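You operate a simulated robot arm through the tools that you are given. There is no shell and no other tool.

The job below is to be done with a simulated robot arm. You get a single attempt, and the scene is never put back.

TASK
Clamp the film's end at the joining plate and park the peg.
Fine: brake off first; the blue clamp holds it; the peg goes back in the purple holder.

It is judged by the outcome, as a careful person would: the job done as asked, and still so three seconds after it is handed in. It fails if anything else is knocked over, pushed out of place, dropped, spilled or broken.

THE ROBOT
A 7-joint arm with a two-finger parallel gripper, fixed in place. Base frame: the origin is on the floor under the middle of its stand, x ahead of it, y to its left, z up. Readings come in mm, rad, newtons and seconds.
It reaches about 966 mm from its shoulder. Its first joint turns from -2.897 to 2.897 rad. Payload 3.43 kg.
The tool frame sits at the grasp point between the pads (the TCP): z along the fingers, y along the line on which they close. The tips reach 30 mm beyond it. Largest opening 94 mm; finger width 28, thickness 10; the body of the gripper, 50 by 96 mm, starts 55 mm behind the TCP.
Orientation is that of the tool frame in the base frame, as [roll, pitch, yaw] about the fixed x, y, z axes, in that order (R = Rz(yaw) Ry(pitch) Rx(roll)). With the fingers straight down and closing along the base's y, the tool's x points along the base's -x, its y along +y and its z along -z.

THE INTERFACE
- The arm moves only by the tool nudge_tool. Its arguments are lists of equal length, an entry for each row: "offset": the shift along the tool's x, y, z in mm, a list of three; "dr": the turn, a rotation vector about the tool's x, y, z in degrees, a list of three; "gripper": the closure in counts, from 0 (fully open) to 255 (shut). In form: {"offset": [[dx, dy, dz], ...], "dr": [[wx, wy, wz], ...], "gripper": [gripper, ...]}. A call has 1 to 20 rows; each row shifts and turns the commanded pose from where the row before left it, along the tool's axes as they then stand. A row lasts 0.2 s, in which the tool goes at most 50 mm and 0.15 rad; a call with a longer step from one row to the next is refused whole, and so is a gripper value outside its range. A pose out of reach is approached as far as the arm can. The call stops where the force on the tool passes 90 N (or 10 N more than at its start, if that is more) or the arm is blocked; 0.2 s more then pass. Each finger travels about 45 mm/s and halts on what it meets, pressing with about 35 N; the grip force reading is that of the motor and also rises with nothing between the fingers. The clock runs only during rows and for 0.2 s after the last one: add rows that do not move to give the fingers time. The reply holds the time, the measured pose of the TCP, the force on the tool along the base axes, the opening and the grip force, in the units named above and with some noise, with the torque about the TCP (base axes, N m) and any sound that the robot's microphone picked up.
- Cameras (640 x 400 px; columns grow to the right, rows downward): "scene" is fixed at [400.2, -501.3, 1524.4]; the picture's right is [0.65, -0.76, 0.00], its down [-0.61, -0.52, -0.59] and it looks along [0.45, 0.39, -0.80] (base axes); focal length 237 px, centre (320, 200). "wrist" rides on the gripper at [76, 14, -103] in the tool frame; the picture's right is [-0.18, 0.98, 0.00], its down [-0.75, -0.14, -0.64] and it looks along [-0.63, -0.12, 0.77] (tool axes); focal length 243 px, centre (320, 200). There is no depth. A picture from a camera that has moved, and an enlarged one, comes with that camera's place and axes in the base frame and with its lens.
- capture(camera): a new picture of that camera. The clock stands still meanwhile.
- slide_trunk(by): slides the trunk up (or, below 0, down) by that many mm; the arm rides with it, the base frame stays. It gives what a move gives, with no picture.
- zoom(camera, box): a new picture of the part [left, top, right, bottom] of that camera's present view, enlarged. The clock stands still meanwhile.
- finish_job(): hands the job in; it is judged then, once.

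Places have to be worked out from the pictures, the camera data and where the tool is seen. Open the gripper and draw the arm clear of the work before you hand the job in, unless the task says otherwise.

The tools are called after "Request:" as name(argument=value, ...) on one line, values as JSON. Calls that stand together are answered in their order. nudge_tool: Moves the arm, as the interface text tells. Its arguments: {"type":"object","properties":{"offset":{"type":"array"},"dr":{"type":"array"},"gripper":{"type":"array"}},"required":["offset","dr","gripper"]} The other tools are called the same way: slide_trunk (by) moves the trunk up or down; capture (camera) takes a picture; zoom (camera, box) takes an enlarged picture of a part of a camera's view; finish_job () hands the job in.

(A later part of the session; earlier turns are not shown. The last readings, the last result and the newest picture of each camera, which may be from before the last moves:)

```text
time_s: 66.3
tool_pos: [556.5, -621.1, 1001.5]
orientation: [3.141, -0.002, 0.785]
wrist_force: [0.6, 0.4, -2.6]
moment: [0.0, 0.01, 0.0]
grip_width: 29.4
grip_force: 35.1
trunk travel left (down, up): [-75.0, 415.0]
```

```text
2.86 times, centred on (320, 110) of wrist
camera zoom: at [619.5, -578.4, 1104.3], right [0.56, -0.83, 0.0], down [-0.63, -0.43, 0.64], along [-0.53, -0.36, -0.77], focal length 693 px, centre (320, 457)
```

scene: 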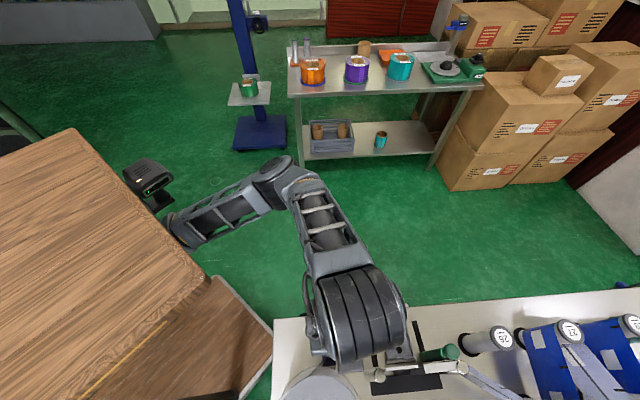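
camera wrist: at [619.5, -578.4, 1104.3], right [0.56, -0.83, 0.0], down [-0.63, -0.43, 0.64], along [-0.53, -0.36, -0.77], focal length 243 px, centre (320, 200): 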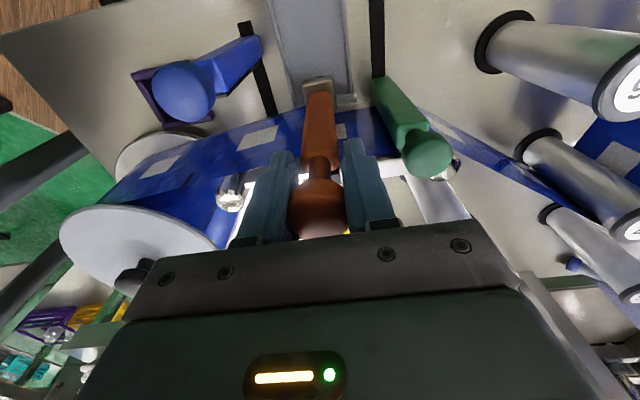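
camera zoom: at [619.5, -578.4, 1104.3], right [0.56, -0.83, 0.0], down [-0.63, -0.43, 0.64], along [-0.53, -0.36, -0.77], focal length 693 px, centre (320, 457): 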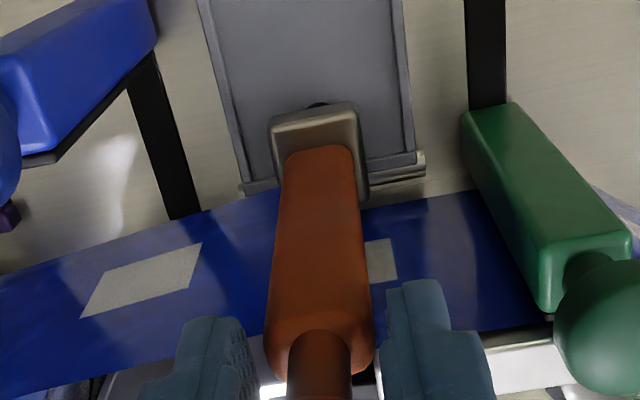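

The peg stands above the flap at s≈832.7, n≈-45.7 with film stretched across the plate's face, behind the blue clamp's path. I'll move to n≈-38.5 (foot clear of the flap's lip, over the dot) and lower carefully.

Request:
nudge_tool(offset=[[4, 0, 0], [3.2, 0, 0], [0, 0, 5], [0, 0, 5], [0, 0, 0]], dr=[[0, 0, 0], [0, 0, 0], [0, 0, 0], [0, 0, 0], [0, 0, 0]], gripper=[255, 255, 255, 255, 255])

Request:
zoom(camera="wrist", box=[220, 40, 420, 180])

```text
time_s: 67.5
tool_pos: [561.5, -616.1, 993.3]
orientation: [3.141, 0.001, 0.785]
wrist_force: [2.9, 2.0, 29.5]
moment: [0.11, 0.17, -0.02]
grip_width: 29.9
grip_force: 34.7
trunk travel left (down, up): [-75.0, 415.0]
```

```text
2.86 times, centred on (320, 110) of wrist
camera zoom: at [624.0, -571.8, 1095.6], right [0.56, -0.83, 0.0], down [-0.63, -0.43, 0.64], along [-0.53, -0.36, -0.77], focal length 693 px, centre (320, 457)
```

zoom: 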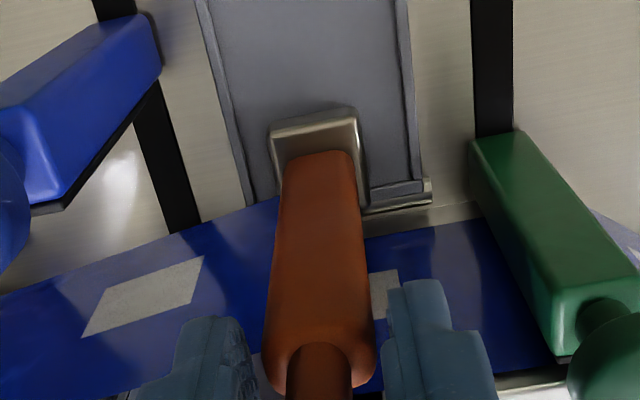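

Contact came early (29 N up at TCP z≈993), with the reaction toward the back edge: the foot may be on the flap's lip. I'll raise 4 mm, shift 5 mm outward, and lower in small steps.

Request:
nudge_tool(offset=[[0, 0, -4], [5, 0, 0], [0, 0, 2], [0, 0, 0]], dr=[[0, 0, 0], [0, 0, 0], [0, 0, 0], [0, 0, 0]], gripper=[255, 255, 255, 255])

Request:
nudge_tool(offset=[[0, 0, 1], [0, 0, 0]], dr=[[0, 0, 0], [0, 0, 0]], gripper=[255, 255])

Request:
nudge_tool(offset=[[0, 0, 1], [0, 0, 0]], dr=[[0, 0, 0], [0, 0, 0]], gripper=[255, 255])

```text
time_s: 68.5
tool_pos: [564.0, -611.5, 993.0]
orientation: [-3.14, -0.001, 0.785]
wrist_force: [-0.3, -0.5, -2.8]
moment: [-0.01, 0.02, -0.02]
grip_width: 29.6
grip_force: 34.8
trunk travel left (down, up): [-75.0, 415.0]
```

```text
time_s: 69.1
tool_pos: [564.1, -612.7, 991.3]
orientation: [-3.141, -0.001, 0.784]
wrist_force: [-0.4, 0.7, -2.6]
moment: [0.0, 0.01, 0.0]
grip_width: 29.2
grip_force: 34.6
trunk travel left (down, up): [-75.0, 415.0]
```

```text
time_s: 69.7
tool_pos: [564.3, -613.0, 991.4]
orientation: [-3.141, -0.001, 0.786]
wrist_force: [0.4, 0.9, -3.0]
moment: [0.0, 0.0, 0.02]
grip_width: 29.7
grip_force: 34.9
trunk travel left (down, up): [-75.0, 415.0]
```

No contact now at 991, so it was the lip. Continuing down in 1 mm steps.

Request:
nudge_tool(offset=[[0, 0, 1], [0, 0, 0]], dr=[[0, 0, 0], [0, 0, 0]], gripper=[255, 255])

Request:
nudge_tool(offset=[[0, 0, 1], [0, 0, 0]], dr=[[0, 0, 0], [0, 0, 0]], gripper=[255, 255])

Request:
nudge_tool(offset=[[0, 0, 1], [0, 0, 0]], dr=[[0, 0, 0], [0, 0, 0]], gripper=[255, 255])

```text
time_s: 70.3
tool_pos: [564.5, -612.0, 990.6]
orientation: [3.14, -0.001, 0.785]
wrist_force: [-0.2, -0.4, -2.6]
moment: [0.0, -0.03, -0.01]
grip_width: 29.3
grip_force: 35.3
trunk travel left (down, up): [-75.0, 415.0]
```

```text
time_s: 70.9
tool_pos: [564.0, -612.6, 989.2]
orientation: [3.141, -0.002, 0.784]
wrist_force: [0.0, 0.2, -2.7]
moment: [-0.01, 0.02, -0.01]
grip_width: 29.5
grip_force: 35.2
trunk travel left (down, up): [-75.0, 415.0]
```

```text
time_s: 71.5
tool_pos: [565.3, -611.8, 989.5]
orientation: [-3.141, -0.002, 0.783]
wrist_force: [1.6, 1.3, 5.8]
moment: [0.21, -0.43, -0.01]
grip_width: 29.4
grip_force: 34.8
trunk travel left (down, up): [-75.0, 415.0]
```

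Contact now at z≈989 with ~8 N; I'll look at the foot to verify it sits flat on the flap inside the lip.

Request:
zoom(camera="wrist", box=[270, 50, 390, 130])

Request:
capture(camera="wrist")

```text
5.00 times, centred on (330, 90) of wrist
camera zoom: at [627.4, -568.4, 1092.1], right [0.57, -0.82, 0.0], down [-0.63, -0.43, 0.64], along [-0.53, -0.36, -0.77], focal length 1213 px, centre (270, 750)
```

zoom: 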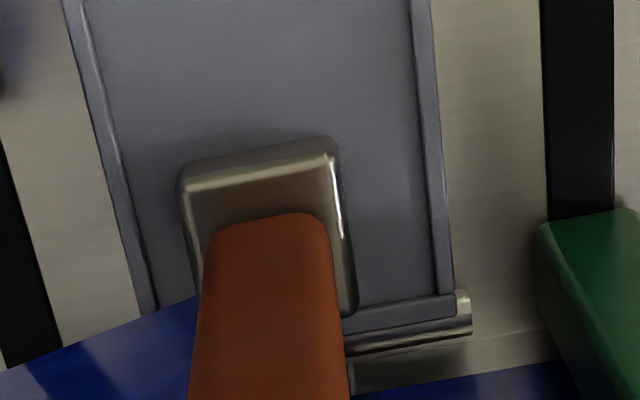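

```text
taken
camera wrist: at [627.4, -568.4, 1092.1], right [0.57, -0.82, 0.0], down [-0.63, -0.43, 0.64], along [-0.53, -0.36, -0.77], focal length 243 px, centre (320, 200)
```

wrist: 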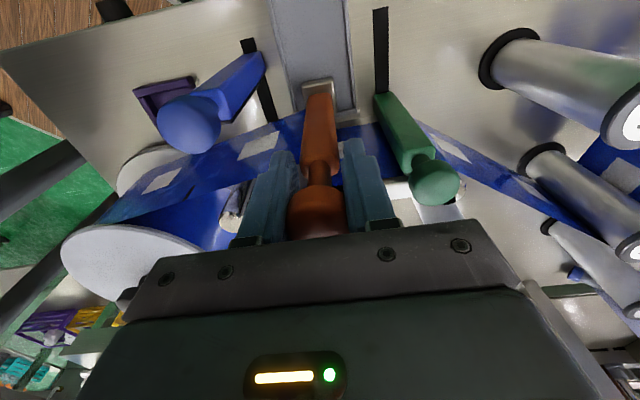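

The foot's back edge is just touching the lip. I'll raise 2 mm, shift 2.5 mm outward, and lower again to sit flat.

Request:
nudge_tool(offset=[[0, 0, -2], [2.5, 0, 0], [0, 0, 1], [0, 0, 0]], dr=[[0, 0, 0], [0, 0, 0], [0, 0, 0], [0, 0, 0]], gripper=[255, 255, 255, 255])

Request:
nudge_tool(offset=[[0, 0, 0.7], [0, 0, 0]], dr=[[0, 0, 0], [0, 0, 0]], gripper=[255, 255])

Request:
nudge_tool(offset=[[0, 0, 0.5], [0, 0, 0]], dr=[[0, 0, 0], [0, 0, 0]], gripper=[255, 255])

```text
time_s: 72.5
tool_pos: [564.3, -610.0, 989.6]
orientation: [3.141, -0.001, 0.785]
wrist_force: [-1.3, 1.4, 1.6]
moment: [0.17, 0.08, 0.01]
grip_width: 29.6
grip_force: 35.1
trunk travel left (down, up): [-75.0, 415.0]
```

```text
time_s: 73.1
tool_pos: [565.4, -610.8, 989.6]
orientation: [-3.14, -0.002, 0.784]
wrist_force: [1.4, 0.4, 7.9]
moment: [0.2, -0.31, -0.05]
grip_width: 29.3
grip_force: 34.8
trunk travel left (down, up): [-75.0, 415.0]
```

```text
time_s: 73.7
tool_pos: [564.6, -610.7, 989.9]
orientation: [3.138, 0.001, 0.787]
wrist_force: [3.5, -0.4, 18.6]
moment: [0.25, -0.69, -0.05]
grip_width: 29.4
grip_force: 34.8
trunk travel left (down, up): [-75.0, 415.0]
```

The reaction sits at the foot's front edge, i.e. the peg is tilted about 1° in the grip (foot slightly back). With the foot pressed on the flap, I'll shift the ball 2 mm back to bring the peg upright and check the moment.

Request:
nudge_tool(offset=[[-1, 0, 0], [-1, 0, 0], [0, 0, 0]], dr=[[0, 0, 0], [0, 0, 0], [0, 0, 0]], gripper=[255, 255, 255])

Request:
zoom(camera="wrist", box=[270, 50, 390, 130])

```text
time_s: 74.5
tool_pos: [564.1, -612.0, 989.1]
orientation: [3.141, -0.002, 0.786]
wrist_force: [4.9, 2.3, 23.7]
moment: [0.25, -0.52, 0.04]
grip_width: 29.4
grip_force: 35.1
trunk travel left (down, up): [-75.0, 415.0]
```

```text
5.00 times, centred on (330, 90) of wrist
camera zoom: at [627.3, -567.6, 1091.7], right [0.56, -0.83, 0.0], down [-0.63, -0.43, 0.64], along [-0.53, -0.36, -0.77], focal length 1213 px, centre (270, 750)
```

zoom: 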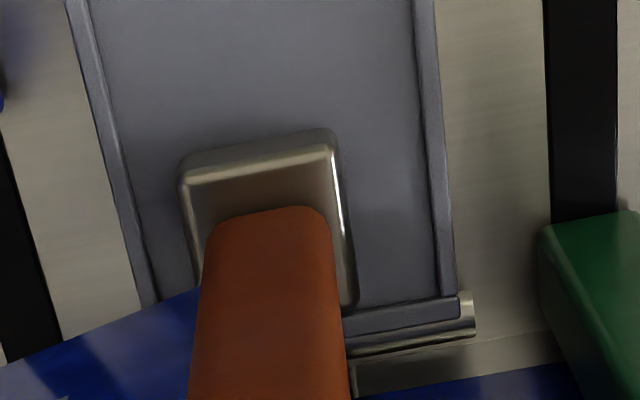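

The reaction is now inside the foot area, so it's flat. I'll relieve the down-force before opening.

Request:
nudge_tool(offset=[[0, 0, -1], [0, 0, 0]], dr=[[0, 0, 0], [0, 0, 0]], gripper=[255, 255])

```text
time_s: 75.1
tool_pos: [563.7, -611.0, 989.6]
orientation: [-3.141, 0.0, 0.787]
wrist_force: [6.0, 1.8, 13.2]
moment: [0.27, -0.5, -0.03]
grip_width: 29.3
grip_force: 35.1
trunk travel left (down, up): [-75.0, 415.0]
```

Request:
nudge_tool(offset=[[0.5, 0, -0.8], [0, 0, 0]], dr=[[0, 0, 0], [0, 0, 0]], gripper=[255, 255])

```text
time_s: 75.7
tool_pos: [562.9, -612.8, 989.1]
orientation: [-3.14, 0.0, 0.784]
wrist_force: [1.1, -0.3, 0.4]
moment: [-0.02, 0.04, 0.01]
grip_width: 29.4
grip_force: 35.3
trunk travel left (down, up): [-75.0, 415.0]
```

Forces are near zero and the foot carries the peg. I'll open slightly (to ~33 mm) and see if the peg stays upright.

Request:
nudge_tool(offset=[[0, 0, 0], [0, 0, 0], [0, 0, 0]], dr=[[0, 0, 0], [0, 0, 0], [0, 0, 0]], gripper=[166, 166, 166])

Request:
capture(camera="wrist")

Request:
zoom(camera="wrist", box=[220, 60, 420, 240])

```text
time_s: 76.5
tool_pos: [563.7, -611.4, 990.8]
orientation: [-3.141, -0.001, 0.783]
wrist_force: [0.3, -0.3, -0.1]
moment: [0.0, -0.01, -0.02]
grip_width: 32.9
grip_force: 0.0
trunk travel left (down, up): [-75.0, 415.0]
```

```text
taken
camera wrist: at [627.7, -567.9, 1092.7], right [0.56, -0.83, 0.0], down [-0.63, -0.43, 0.64], along [-0.53, -0.36, -0.77], focal length 243 px, centre (320, 200)
```

wrist: 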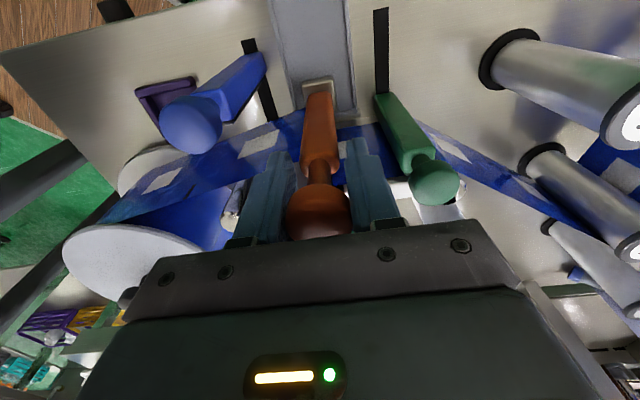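

```text
2.22 times, centred on (320, 150) of wrist
camera zoom: at [627.7, -567.9, 1092.7], right [0.56, -0.83, 0.0], down [-0.63, -0.43, 0.64], along [-0.53, -0.36, -0.77], focal length 539 px, centre (320, 311)
```

zoom: 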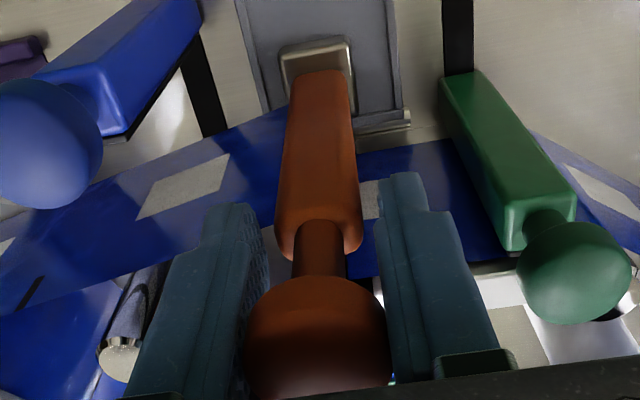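

The peg stands on its own. I'll open to ~46 mm, wait half a second, and look again.

Request:
nudge_tool(offset=[[0, 0, 0], [0, 0, 0], [0, 0, 0], [0, 0, 0]], dr=[[0, 0, 0], [0, 0, 0], [0, 0, 0], [0, 0, 0]], gripper=[130, 130, 130, 130])

Request:
zoom(camera="wrist", box=[220, 60, 420, 240])

```text
time_s: 77.5
tool_pos: [564.5, -610.5, 990.6]
orientation: [-3.141, -0.002, 0.786]
wrist_force: [-0.2, 0.0, 0.3]
moment: [0.02, 0.0, 0.02]
grip_width: 45.9
grip_force: 0.1
trunk travel left (down, up): [-75.0, 415.0]
```

```text
2.22 times, centred on (320, 150) of wrist
camera zoom: at [627.7, -567.9, 1092.8], right [0.56, -0.83, 0.0], down [-0.63, -0.43, 0.64], along [-0.53, -0.36, -0.77], focal length 539 px, centre (320, 311)
```

zoom: 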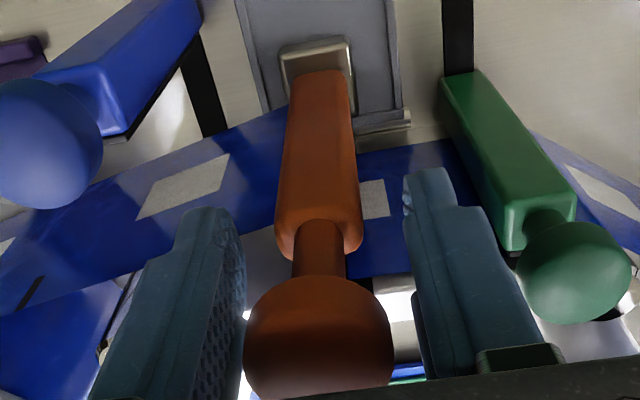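

The peg stands stably with the film across the plate. I'll rise straight up 90 mm, then shift over the blue clamp's ball.

Request:
nudge_tool(offset=[[0, 0, -15], [0, 0, -25], [0, 0, -25], [0, 0, -25], [0, 0, 0]], dr=[[0, 0, 0], [0, 0, 0], [0, 0, 0], [0, 0, 0], [0, 0, 0]], gripper=[130, 130, 130, 130, 130])

Request:
nudge_tool(offset=[[13, -15, 0], [13, -15, 0], [13, -15, 0], [0, -15, 0], [0, 0, 0]], dr=[[0, 0, 0], [0, 0, 0], [0, 0, 0], [0, 0, 0], [0, 0, 0]], gripper=[110, 92, 92, 92, 92])

Request:
capture(camera="wrist")

Request:
zoom(camera="wrist", box=[260, 20, 420, 140])

```text
time_s: 78.7
tool_pos: [563.8, -612.0, 1080.4]
orientation: [-3.141, -0.002, 0.785]
wrist_force: [-0.8, 0.0, -0.2]
moment: [-0.02, 0.03, -0.02]
grip_width: 46.3
grip_force: 0.1
trunk travel left (down, up): [-75.0, 415.0]
```

```text
time_s: 79.9
tool_pos: [548.4, -541.4, 1077.8]
orientation: [3.141, -0.001, 0.786]
wrist_force: [-0.4, 0.7, -0.3]
moment: [-0.01, -0.03, -0.03]
grip_width: 60.4
grip_force: 0.1
trunk travel left (down, up): [-75.0, 415.0]
```

```text
taken
camera wrist: at [611.7, -497.4, 1182.0], right [0.56, -0.83, 0.0], down [-0.63, -0.43, 0.64], along [-0.53, -0.36, -0.77], focal length 243 px, centre (320, 200)
```

wrist: 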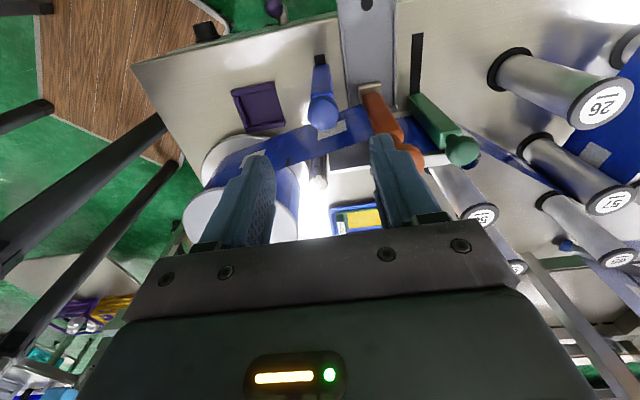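

```text
3.33 times, centred on (340, 80) of wrist
camera zoom: at [611.7, -497.4, 1182.0], right [0.56, -0.83, 0.0], down [-0.63, -0.43, 0.64], along [-0.53, -0.36, -0.77], focal length 809 px, centre (253, 600)
```

zoom: 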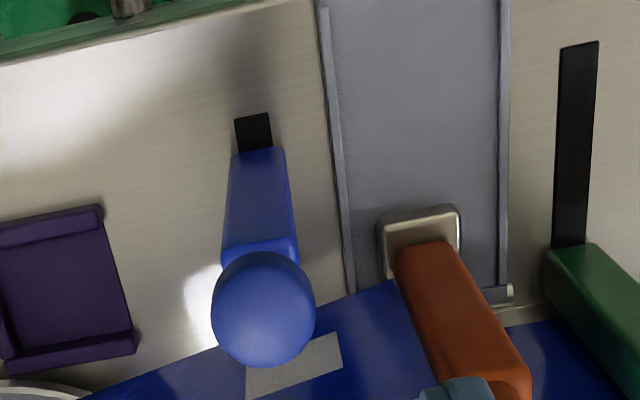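

I'll push the blue clamp by its ball with closed fingers from the front side (that keeps fingers clear of the chrome roller and the peg). First I close the fingers and move to n≈40, s≈772, still high.

Request:
nudge_tool(offset=[[12, 0.7, 0], [12, 0.7, 0], [11, 0, 0], [0, 0, 0], [0, 0, 0]], dr=[[0, 0, 0], [0, 0, 0], [0, 0, 0], [0, 0, 0], [0, 0, 0]], gripper=[150, 220, 255, 255, 255])

Request:
nudge_tool(offset=[[0, 0, 30], [0, 0, 30], [0, 0, 20], [0, 0, 0]], dr=[[0, 0, 0], [0, 0, 0], [0, 0, 0], [0, 0, 0]], gripper=[255, 255, 255, 255])

Request:
capture(camera="wrist")

```text
time_s: 81.1
tool_pos: [575.8, -518.5, 1078.1]
orientation: [3.141, -0.001, 0.786]
wrist_force: [0.0, 0.4, 0.2]
moment: [0.0, -0.01, -0.01]
grip_width: 0.1
grip_force: 33.4
trunk travel left (down, up): [-75.0, 415.0]
```

```text
time_s: 82.1
tool_pos: [575.9, -518.6, 999.2]
orientation: [-3.141, -0.001, 0.785]
wrist_force: [0.3, 0.0, -0.3]
moment: [-0.02, 0.01, 0.0]
grip_width: 0.0
grip_force: 32.5
trunk travel left (down, up): [-75.0, 415.0]
```

```text
taken
camera wrist: at [638.9, -475.2, 1102.1], right [0.56, -0.83, 0.0], down [-0.63, -0.43, 0.64], along [-0.53, -0.36, -0.77], focal length 243 px, centre (320, 200)
```

wrist: 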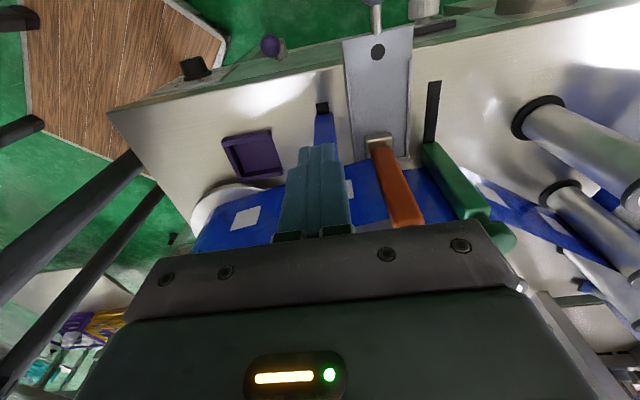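

Fingers are just in front of the ball at n≈40.5. Lowering 15 mm more and pushing slowly toward the plate, first 15 mm to feel contact.

Request:
nudge_tool(offset=[[0, -1.5, 8], [0, 0, 7], [-5, 0, 0], [-5, 0, 0], [-5, 0, 0], [0, 0, 0]], dr=[[0, 0, 0], [0, 0, 0], [0, 0, 0], [0, 0, 0], [0, 0, 0], [0, 0, 0]], gripper=[255, 255, 255, 255, 255, 255])

Request:
capture(camera="wrist")

```text
time_s: 83.5
tool_pos: [563.9, -528.5, 984.7]
orientation: [-3.141, -0.001, 0.784]
wrist_force: [0.9, 0.9, -0.5]
moment: [-0.01, 0.02, -0.02]
grip_width: 0.0
grip_force: 32.6
trunk travel left (down, up): [-75.0, 415.0]
```

```text
taken
camera wrist: at [627.6, -484.2, 1087.5], right [0.56, -0.83, 0.0], down [-0.63, -0.43, 0.64], along [-0.53, -0.36, -0.77], focal length 243 px, centre (320, 200)
```

wrist: 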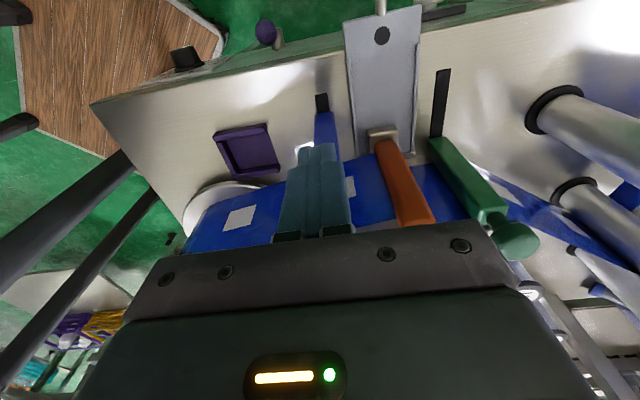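

Request:
zoom(camera="wrist", box=[270, 80, 390, 180])

```text
4.00 times, centred on (330, 130) of wrist
camera zoom: at [627.6, -484.2, 1087.5], right [0.56, -0.83, 0.0], down [-0.63, -0.43, 0.64], along [-0.53, -0.36, -0.77], focal length 970 px, centre (280, 480)
```

zoom: 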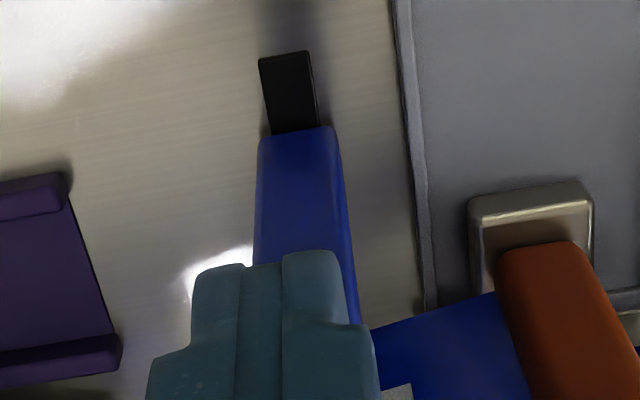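

The clamp is already sliding (its front base moved from n≈12 to ≈5.5) with almost no resistance. Continuing 40 mm.

Request:
nudge_tool(offset=[[-5, 0, 0], [-5, 0, 0], [-5, 0, 0], [-5, 0, 0], [-5, 0, 0], [-5, 0, 0], [-5, 0, 0], [-5, 0, 0], [0, 0, 0]], dr=[[0, 0, 0], [0, 0, 0], [0, 0, 0], [0, 0, 0], [0, 0, 0], [0, 0, 0], [0, 0, 0], [0, 0, 0], [0, 0, 0]], gripper=[255, 255, 255, 255, 255, 255, 255, 255, 255])

Request:
capture(camera="wrist")

Request:
zoom(camera="wrist", box=[250, 60, 430, 190])

```text
time_s: 85.5
tool_pos: [533.4, -555.1, 986.9]
orientation: [-3.141, -0.002, 0.786]
wrist_force: [0.0, -0.3, 0.5]
moment: [-0.01, -0.02, -0.02]
grip_width: 0.1
grip_force: 32.9
trunk travel left (down, up): [-75.0, 415.0]
```

```text
taken
camera wrist: at [598.0, -512.1, 1088.9], right [0.56, -0.83, 0.0], down [-0.63, -0.43, 0.64], along [-0.53, -0.36, -0.77], focal length 243 px, centre (320, 200)
```

wrist: 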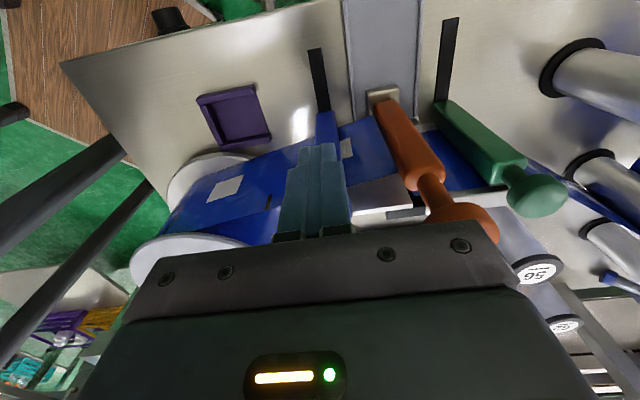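

```text
3.08 times, centred on (340, 125) of wrist
camera zoom: at [598.0, -512.1, 1088.9], right [0.56, -0.83, 0.0], down [-0.63, -0.43, 0.64], along [-0.53, -0.36, -0.77], focal length 746 px, centre (258, 431)
```

zoom: 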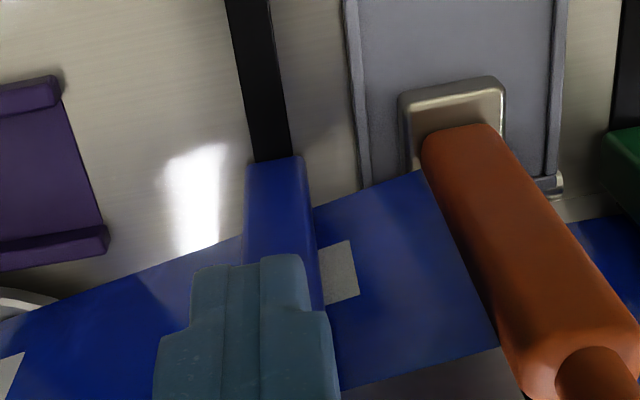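

The clamp is close to the film now. I'll push the remaining ~11 mm in small steps and watch for the contact force.

Request:
nudge_tool(offset=[[-3, 0, 0], [-3, 0, 0], [-2, 0, 0], [0, 0, 0]], dr=[[0, 0, 0], [0, 0, 0], [0, 0, 0], [0, 0, 0]], gripper=[255, 255, 255, 255])

Request:
nudge_tool(offset=[[-2, 0, 0], [0, 0, 0]], dr=[[0, 0, 0], [0, 0, 0]], gripper=[255, 255])

Request:
zoom(camera="wrist", box=[250, 60, 430, 190])

```text
time_s: 86.5
tool_pos: [529.9, -562.2, 985.3]
orientation: [-3.141, -0.001, 0.786]
wrist_force: [-0.7, 0.5, -1.5]
moment: [0.0, -0.04, 0.02]
grip_width: 0.0
grip_force: 32.5
trunk travel left (down, up): [-75.0, 415.0]
```

```text
time_s: 87.1
tool_pos: [527.1, -562.4, 985.3]
orientation: [3.14, -0.001, 0.784]
wrist_force: [0.3, -0.9, 0.2]
moment: [-0.03, 0.0, -0.02]
grip_width: 0.0
grip_force: 33.2
trunk travel left (down, up): [-75.0, 415.0]
```

```text
3.08 times, centred on (340, 125) of wrist
camera zoom: at [590.9, -519.4, 1088.1], right [0.56, -0.83, 0.0], down [-0.63, -0.43, 0.64], along [-0.53, -0.36, -0.77], focal length 746 px, centre (258, 431)
```

zoom: 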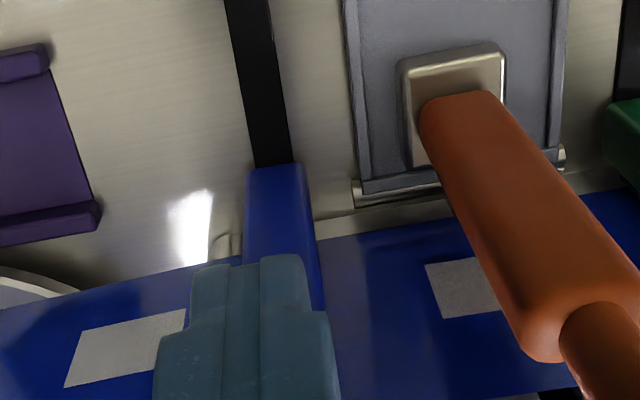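

The film has snapped flat against the plate under the blue clamp, whose front is now at n≈-47.5 (the closed green one is at ≈-46). I'll push a little more to feel firm closure.

Request:
nudge_tool(offset=[[-1, 0, 0], [0, 0, 0]], dr=[[0, 0, 0], [0, 0, 0]], gripper=[255, 255])

Request:
nudge_tool(offset=[[-1, 0, 0], [0, 0, 0]], dr=[[0, 0, 0], [0, 0, 0]], gripper=[255, 255])

Request:
capture(camera="wrist")

```text
time_s: 87.7
tool_pos: [526.6, -564.3, 985.2]
orientation: [3.141, -0.001, 0.783]
wrist_force: [-0.7, 0.3, -0.2]
moment: [-0.05, 0.02, -0.01]
grip_width: 0.2
grip_force: 33.6
trunk travel left (down, up): [-75.0, 415.0]
```

```text
time_s: 88.3
tool_pos: [526.1, -564.1, 984.9]
orientation: [-3.141, -0.001, 0.785]
wrist_force: [0.2, -0.2, 0.0]
moment: [0.01, 0.01, 0.02]
grip_width: 0.0
grip_force: 33.1
trunk travel left (down, up): [-75.0, 415.0]
```

```text
taken
camera wrist: at [589.9, -521.1, 1088.0], right [0.56, -0.83, 0.0], down [-0.63, -0.43, 0.64], along [-0.53, -0.36, -0.77], focal length 243 px, centre (320, 200)
```

wrist: 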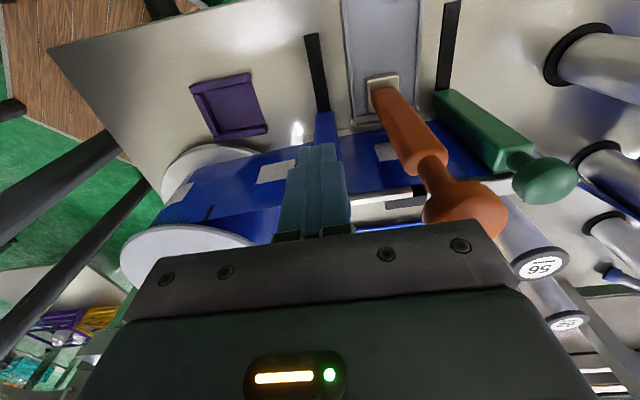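

No resistance remains, so the clamp has probably snapped home on its own ahead of my fingers. I'll back off a little, rise, and inspect.

Request:
nudge_tool(offset=[[5, 0, 0], [0, 0, -20], [0, 0, -25], [0, 0, -25], [0, 0, -25], [0, 0, 0]], dr=[[0, 0, 0], [0, 0, 0], [0, 0, 0], [0, 0, 0], [0, 0, 0], [0, 0, 0]], gripper=[255, 255, 255, 255, 255, 255])

Request:
capture(camera="wrist")

Request:
zoom(camera="wrist", box=[240, 50, 440, 190])

```text
time_s: 89.7
tool_pos: [530.2, -560.8, 1081.3]
orientation: [3.141, -0.001, 0.784]
wrist_force: [0.1, -1.3, 0.0]
moment: [0.04, 0.01, -0.02]
grip_width: 0.1
grip_force: 33.2
trunk travel left (down, up): [-75.0, 415.0]
```

```text
taken
camera wrist: at [594.4, -516.9, 1183.9], right [0.56, -0.83, 0.0], down [-0.63, -0.43, 0.64], along [-0.53, -0.36, -0.77], focal length 243 px, centre (320, 200)
```

wrist: 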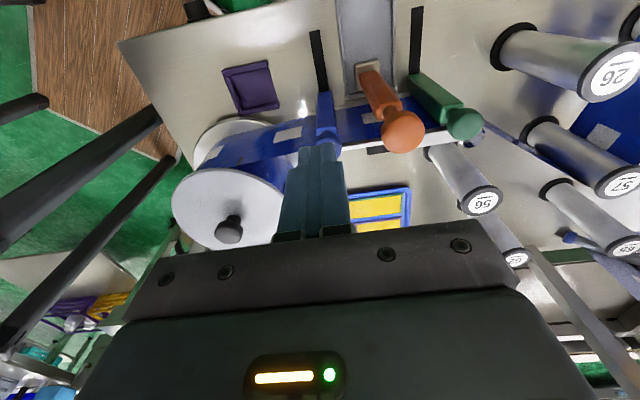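

```text
2.86 times, centred on (340, 120) of wrist
camera zoom: at [594.4, -516.9, 1183.9], right [0.56, -0.83, 0.0], down [-0.63, -0.43, 0.64], along [-0.53, -0.36, -0.77], focal length 693 px, centre (263, 429)
```

zoom: 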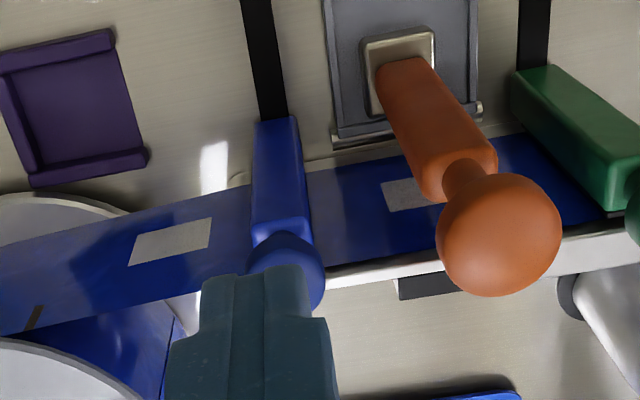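

The blue clamp is closed on the film, which now lies flat along the plate and is off the peg. Next I'll fetch the peg: open to 60 mm while moving above it (n≈-34, s≈831.5).

Request:
nudge_tool(offset=[[0, 15, 0], [-4, 15, 0], [-4, 15, 0], [-4.5, 15, 0], [0, 0, 0], [0, 0, 0]], dr=[[0, 0, 0], [0, 0, 0], [0, 0, 0], [0, 0, 0], [0, 0, 0], [0, 0, 0]], gripper=[180, 120, 92, 92, 92, 92])

Request:
capture(camera="wrist")

Request:
zoom(camera="wrist", box=[240, 40, 400, 160])

```text
time_s: 91.1
tool_pos: [565.2, -612.8, 1079.7]
orientation: [3.141, -0.003, 0.786]
wrist_force: [0.7, 0.7, 0.0]
moment: [0.0, 0.01, -0.01]
grip_width: 60.1
grip_force: 0.1
trunk travel left (down, up): [-75.0, 415.0]
```

```text
taken
camera wrist: at [628.0, -568.7, 1182.0], right [0.56, -0.83, 0.0], down [-0.63, -0.43, 0.64], along [-0.53, -0.36, -0.77], focal length 243 px, centre (320, 200)
```

wrist: 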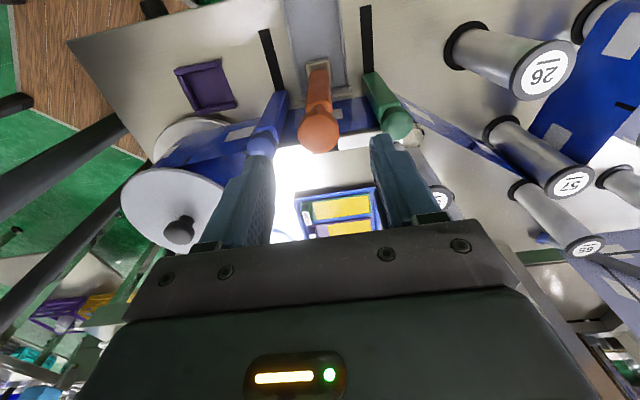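

```text
3.33 times, centred on (320, 100) of wrist
camera zoom: at [628.0, -568.7, 1182.0], right [0.56, -0.83, 0.0], down [-0.63, -0.43, 0.64], along [-0.53, -0.36, -0.77], focal length 809 px, centre (320, 533)
```

zoom: 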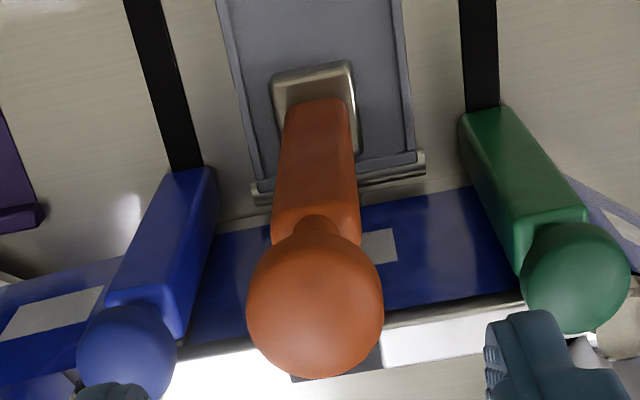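

The peg's ball is ~2 mm off axis in both directions; I'll correct and descend to the same grip depth as before (TCP z≈989).

Request:
nudge_tool(offset=[[-1.9, -1.9, 20], [0, 0, 25], [0, 0, 25], [0, 0, 20], [0, 0, 0]], dr=[[0, 0, 0], [0, 0, 0], [0, 0, 0], [0, 0, 0], [0, 0, 0]], gripper=[92, 92, 92, 92, 92])

Request:
capture(camera="wrist")

```text
time_s: 92.3
tool_pos: [562.1, -612.5, 987.2]
orientation: [-3.142, -0.002, 0.786]
wrist_force: [-0.8, -0.7, 0.6]
moment: [0.0, -0.04, 0.02]
grip_width: 60.0
grip_force: 0.1
trunk travel left (down, up): [-75.0, 415.0]
```

```text
taken
camera wrist: at [626.2, -568.7, 1090.8], right [0.57, -0.82, 0.0], down [-0.63, -0.43, 0.64], along [-0.53, -0.36, -0.77], focal length 243 px, centre (320, 200)
```

wrist: 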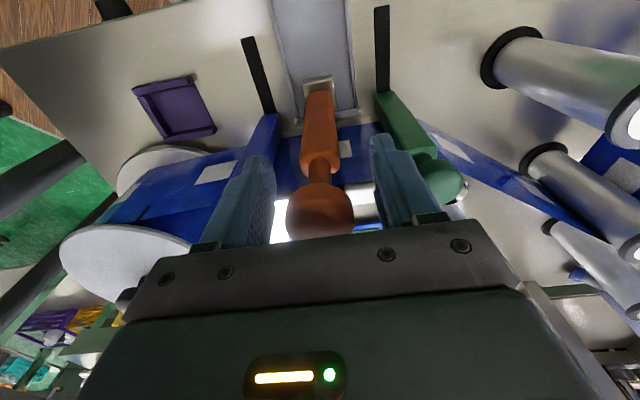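

The ball is centred between the fingers. Closing on it.

Request:
nudge_tool(offset=[[0, 0, 0], [0, 0, 0], [0, 0, 0], [0, 0, 0], [0, 0, 0]], dr=[[0, 0, 0], [0, 0, 0], [0, 0, 0], [0, 0, 0], [0, 0, 0]], gripper=[130, 155, 200, 255, 255])

Request:
nudge_tool(offset=[[0, 0, -3], [0, 0, -5], [0, 0, -5], [0, 0, 0]], dr=[[0, 0, 0], [0, 0, 0], [0, 0, 0], [0, 0, 0]], gripper=[255, 255, 255, 255])

Request:
capture(camera="wrist")

Request:
zoom(camera="wrist", box=[220, 60, 420, 200])

```text
time_s: 93.5
tool_pos: [562.6, -612.4, 988.3]
orientation: [-3.14, -0.002, 0.785]
wrist_force: [-0.6, -0.5, -0.1]
moment: [-0.06, 0.02, -0.03]
grip_width: 30.0
grip_force: 34.9
trunk travel left (down, up): [-75.0, 415.0]
```

```text
time_s: 94.5
tool_pos: [562.3, -612.0, 1002.3]
orientation: [-3.139, -0.001, 0.784]
wrist_force: [-0.4, 0.3, -3.3]
moment: [-0.01, -0.01, 0.02]
grip_width: 30.3
grip_force: 35.2
trunk travel left (down, up): [-75.0, 415.0]
```

```text
taken
camera wrist: at [625.1, -568.4, 1104.9], right [0.56, -0.83, 0.0], down [-0.63, -0.43, 0.64], along [-0.53, -0.36, -0.77], focal length 243 px, centre (320, 200)
```

wrist: 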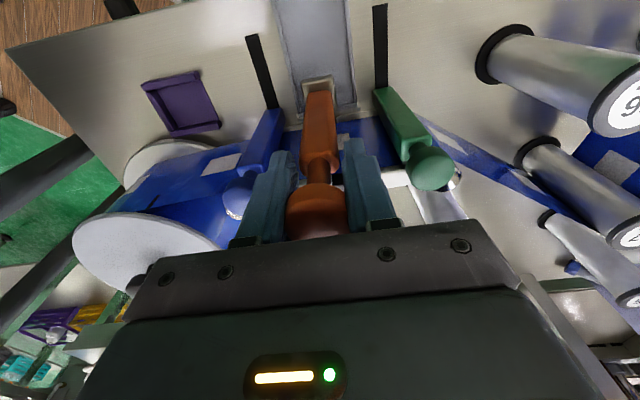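

```text
2.86 times, centred on (320, 130) of wrist
camera zoom: at [625.1, -568.4, 1104.9], right [0.56, -0.83, 0.0], down [-0.63, -0.43, 0.64], along [-0.53, -0.36, -0.77], focal length 693 px, centre (320, 400)
```

zoom: 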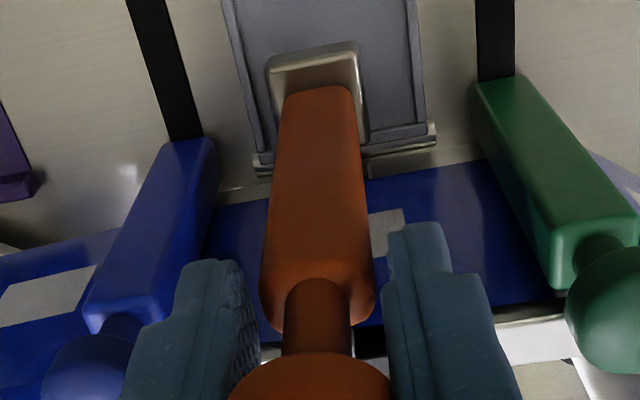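

The peg is lifted (3 N). I'll bring it back in front of the closed clamp: out to n≈-10, then along -s toward the holder, staying above the rims (foot at z≈848, rims at ≈838).

Request:
nudge_tool(offset=[[8, 0, -2], [8, 0, 0], [8, 0, 0], [0, -12, 0], [0, -12, 0], [0, -12, 0], [0, -12, 0], [0, -12, 0], [0, -12, 0], [0, 0, 0]], dr=[[0, 0, 0], [0, 0, 0], [0, 0, 0], [0, 0, 0], [0, 0, 0], [0, 0, 0], [0, 0, 0], [0, 0, 0], [0, 0, 0], [0, 0, 0]], gripper=[255, 255, 255, 255, 255, 255, 255, 255, 255, 255])

Request:
capture(camera="wrist")

```text
time_s: 96.7
tool_pos: [527.4, -544.4, 1004.6]
orientation: [-3.141, -0.001, 0.787]
wrist_force: [0.4, 0.0, -2.2]
moment: [0.0, -0.03, 0.02]
grip_width: 29.8
grip_force: 35.1
trunk travel left (down, up): [-75.0, 415.0]
```

```text
taken
camera wrist: at [591.3, -500.5, 1108.2], right [0.56, -0.83, 0.0], down [-0.63, -0.43, 0.64], along [-0.53, -0.36, -0.77], focal length 243 px, centre (320, 200)
```

wrist: 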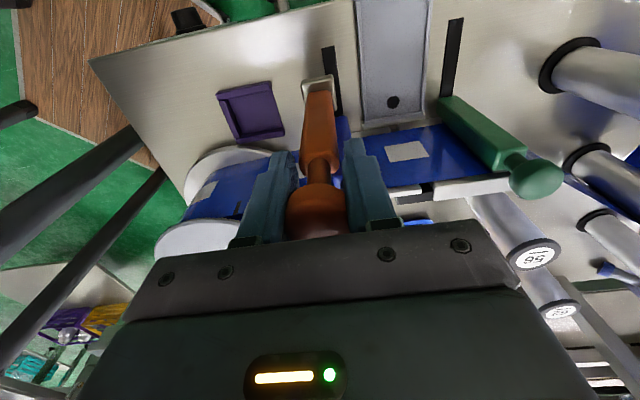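

The film stays on the plate, clamped, and is not attached to the peg. Continuing to the holder position (s≈674, n≈-25).

Request:
nudge_tool(offset=[[0, -12, 0], [0, -12, 0], [0, -12, 0], [0, -12, 0], [-4, -12, 0], [-4, -12, 0], [-5, -12, 0], [0, 0, 0]], dr=[[0, 0, 0], [0, 0, 0], [0, 0, 0], [0, 0, 0], [0, 0, 0], [0, 0, 0], [0, 0, 0], [0, 0, 0]], gripper=[255, 255, 255, 255, 255, 255, 255, 255])

Request:
capture(camera="wrist")

Request:
zoom(camera="wrist", box=[240, 40, 400, 140])

```text
time_s: 98.5
tool_pos: [459.6, -494.8, 1004.0]
orientation: [3.141, -0.002, 0.787]
wrist_force: [-0.2, 0.1, -3.7]
moment: [0.02, 0.0, -0.01]
grip_width: 30.1
grip_force: 34.3
trunk travel left (down, up): [-75.0, 415.0]
```

```text
taken
camera wrist: at [522.6, -451.0, 1107.7], right [0.56, -0.83, 0.0], down [-0.63, -0.43, 0.64], along [-0.53, -0.36, -0.77], focal length 243 px, centre (320, 200)
```

wrist: 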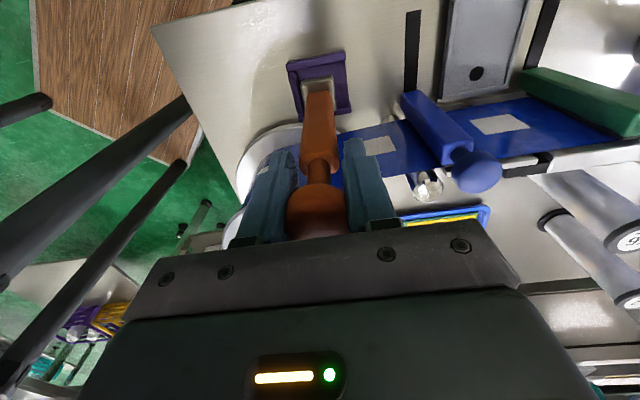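

```text
4.00 times, centred on (320, 90) of wrist
camera zoom: at [522.6, -451.0, 1107.7], right [0.56, -0.83, 0.0], down [-0.63, -0.43, 0.64], along [-0.53, -0.36, -0.77], focal length 970 px, centre (320, 640)
```

zoom: 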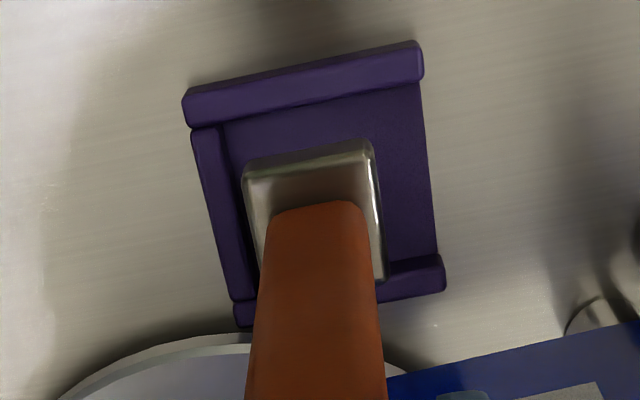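

The foot is over the pocket, about 2 mm toward the front of its original spot. I'll shift 2 mm back and lower 19 mm, then feel for the floor.

Request:
nudge_tool(offset=[[-2, 0, 0], [0, 0, 7], [0, 0, 6], [0, 0, 6], [0, 0, 0]], dr=[[0, 0, 0], [0, 0, 0], [0, 0, 0], [0, 0, 0], [0, 0, 0]], gripper=[255, 255, 255, 255, 255])

Request:
zoom(camera="wrist", box=[240, 40, 400, 140])

```text
time_s: 99.7
tool_pos: [456.4, -497.0, 985.5]
orientation: [3.141, -0.002, 0.787]
wrist_force: [-0.3, 0.0, -2.4]
moment: [-0.02, 0.03, 0.0]
grip_width: 29.7
grip_force: 35.6
trunk travel left (down, up): [-75.0, 415.0]
```

```text
4.00 times, centred on (320, 90) of wrist
camera zoom: at [521.2, -452.3, 1088.2], right [0.56, -0.83, 0.0], down [-0.63, -0.43, 0.64], along [-0.53, -0.36, -0.77], focal length 970 px, centre (320, 640)
```

zoom: 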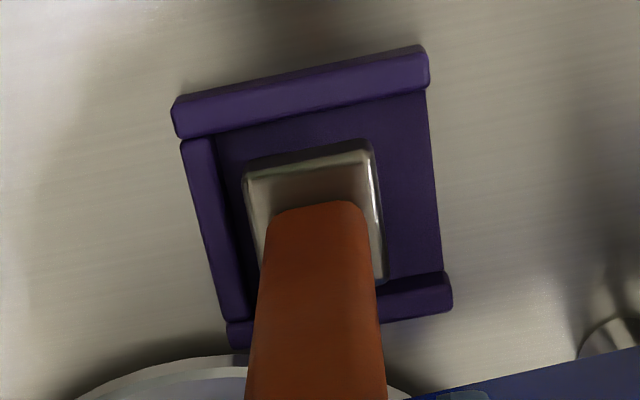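

The foot is inside the pocket with clearance all around. Lowering in small steps to the floor.

Request:
nudge_tool(offset=[[0, 0, 2], [0, 0, 1], [0, 0, 0]], dr=[[0, 0, 0], [0, 0, 0], [0, 0, 0]], gripper=[255, 255, 255])

Request:
nudge_tool(offset=[[0, 0, 1], [0, 0, 0]], dr=[[0, 0, 0], [0, 0, 0]], gripper=[255, 255])

Request:
nudge_tool(offset=[[0, 0, 0.8], [0, 0, 0]], dr=[[0, 0, 0], [0, 0, 0]], gripper=[255, 255])

```text
time_s: 100.5
tool_pos: [458.2, -495.1, 982.5]
orientation: [-3.141, -0.001, 0.787]
wrist_force: [-0.6, 0.9, -2.7]
moment: [-0.03, 0.04, -0.04]
grip_width: 30.1
grip_force: 35.4
trunk travel left (down, up): [-75.0, 415.0]
```

```text
time_s: 101.1
tool_pos: [456.7, -494.6, 982.5]
orientation: [3.141, -0.003, 0.785]
wrist_force: [0.4, 0.7, -2.4]
moment: [0.02, -0.01, 0.02]
grip_width: 29.9
grip_force: 35.5
trunk travel left (down, up): [-75.0, 415.0]
```

```text
time_s: 101.7
tool_pos: [457.5, -495.4, 980.7]
orientation: [3.141, -0.002, 0.784]
wrist_force: [-0.6, 0.1, -2.9]
moment: [-0.02, 0.0, 0.03]
grip_width: 29.7
grip_force: 35.3
trunk travel left (down, up): [-75.0, 415.0]
```

Request:
nudge_tool(offset=[[0, 0, 0.8], [0, 0, 0]], dr=[[0, 0, 0], [0, 0, 0]], gripper=[255, 255])

Request:
nudge_tool(offset=[[0, 0, 0.7], [0, 0, 0]], dr=[[0, 0, 0], [0, 0, 0]], gripper=[255, 255])

```text
time_s: 102.3
tool_pos: [457.3, -495.0, 980.7]
orientation: [3.141, -0.002, 0.786]
wrist_force: [-0.9, 0.7, -3.3]
moment: [-0.03, -0.01, -0.04]
grip_width: 29.8
grip_force: 34.7
trunk travel left (down, up): [-75.0, 415.0]
```

```text
time_s: 102.9
tool_pos: [458.4, -495.7, 978.5]
orientation: [3.141, -0.002, 0.785]
wrist_force: [0.0, -0.1, -2.4]
moment: [-0.02, 0.03, 0.0]
grip_width: 29.8
grip_force: 35.1
trunk travel left (down, up): [-75.0, 415.0]
```

Still hanging (about -2.7 N). Continuing down gently.

Request:
nudge_tool(offset=[[0, 0, 0.7], [0, 0, 0]], dr=[[0, 0, 0], [0, 0, 0]], gripper=[255, 255])

Request:
nudge_tool(offset=[[0, 0, 0.7], [0, 0, 0]], dr=[[0, 0, 0], [0, 0, 0]], gripper=[255, 255])

```text
time_s: 103.5
tool_pos: [458.3, -495.2, 979.2]
orientation: [-3.141, -0.002, 0.785]
wrist_force: [-0.8, -0.2, -3.0]
moment: [0.01, 0.01, 0.0]
grip_width: 29.8
grip_force: 35.2
trunk travel left (down, up): [-75.0, 415.0]
```

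```text
time_s: 104.1
tool_pos: [457.7, -495.8, 978.8]
orientation: [3.14, -0.004, 0.785]
wrist_force: [-0.6, -0.4, -3.2]
moment: [-0.02, 0.0, -0.03]
grip_width: 30.0
grip_force: 35.1
trunk travel left (down, up): [-75.0, 415.0]
```

Request:
nudge_tool(offset=[[0, 0, 0.7], [0, 0, 0]], dr=[[0, 0, 0], [0, 0, 0]], gripper=[255, 255])

Request:
nudge_tool(offset=[[0, 0, 0.7], [0, 0, 0]], dr=[[0, 0, 0], [0, 0, 0]], gripper=[255, 255])

Request:
zoom(camera="wrist", box=[240, 40, 400, 140])

```text
time_s: 104.7
tool_pos: [457.7, -495.6, 977.2]
orientation: [3.141, -0.003, 0.787]
wrist_force: [1.1, 0.1, -2.8]
moment: [-0.01, -0.02, 0.0]
grip_width: 29.6
grip_force: 35.3
trunk travel left (down, up): [-75.0, 415.0]
```

```text
time_s: 105.3
tool_pos: [458.1, -495.6, 976.1]
orientation: [-3.141, -0.002, 0.786]
wrist_force: [-0.6, 0.3, -2.3]
moment: [0.0, -0.04, 0.0]
grip_width: 29.9
grip_force: 34.8
trunk travel left (down, up): [-75.0, 415.0]
```

```text
4.00 times, centred on (320, 90) of wrist
camera zoom: at [521.5, -451.9, 1079.6], right [0.56, -0.83, 0.0], down [-0.63, -0.43, 0.64], along [-0.53, -0.36, -0.77], focal length 970 px, centre (320, 640)
```

zoom: 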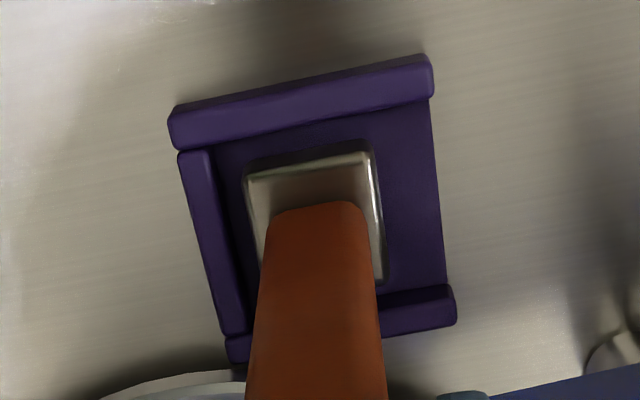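

Request:
nudge_tool(offset=[[0, 0, 0.7], [0, 0, 0]], dr=[[0, 0, 0], [0, 0, 0]], gripper=[255, 255])

Request:
nudge_tool(offset=[[0, 0, 0.7], [0, 0, 0]], dr=[[0, 0, 0], [0, 0, 0]], gripper=[255, 255])

Request:
nudge_tool(offset=[[0, 0, 0.7], [0, 0, 0]], dr=[[0, 0, 0], [0, 0, 0]], gripper=[255, 255])

```text
time_s: 105.9
tool_pos: [458.5, -497.2, 976.0]
orientation: [-3.141, -0.001, 0.785]
wrist_force: [-0.4, 0.6, -3.1]
moment: [0.02, -0.03, 0.01]
grip_width: 29.9
grip_force: 34.9
trunk travel left (down, up): [-75.0, 415.0]
```

```text
time_s: 106.5
tool_pos: [458.6, -496.0, 974.3]
orientation: [-3.14, -0.002, 0.787]
wrist_force: [0.2, -0.5, -2.0]
moment: [-0.02, 0.01, 0.0]
grip_width: 29.8
grip_force: 34.7
trunk travel left (down, up): [-75.0, 415.0]
```

```text
time_s: 107.1
tool_pos: [457.6, -495.7, 974.3]
orientation: [-3.139, -0.003, 0.785]
wrist_force: [0.7, 0.3, -2.5]
moment: [-0.04, 0.03, 0.0]
grip_width: 29.7
grip_force: 34.8
trunk travel left (down, up): [-75.0, 415.0]
```

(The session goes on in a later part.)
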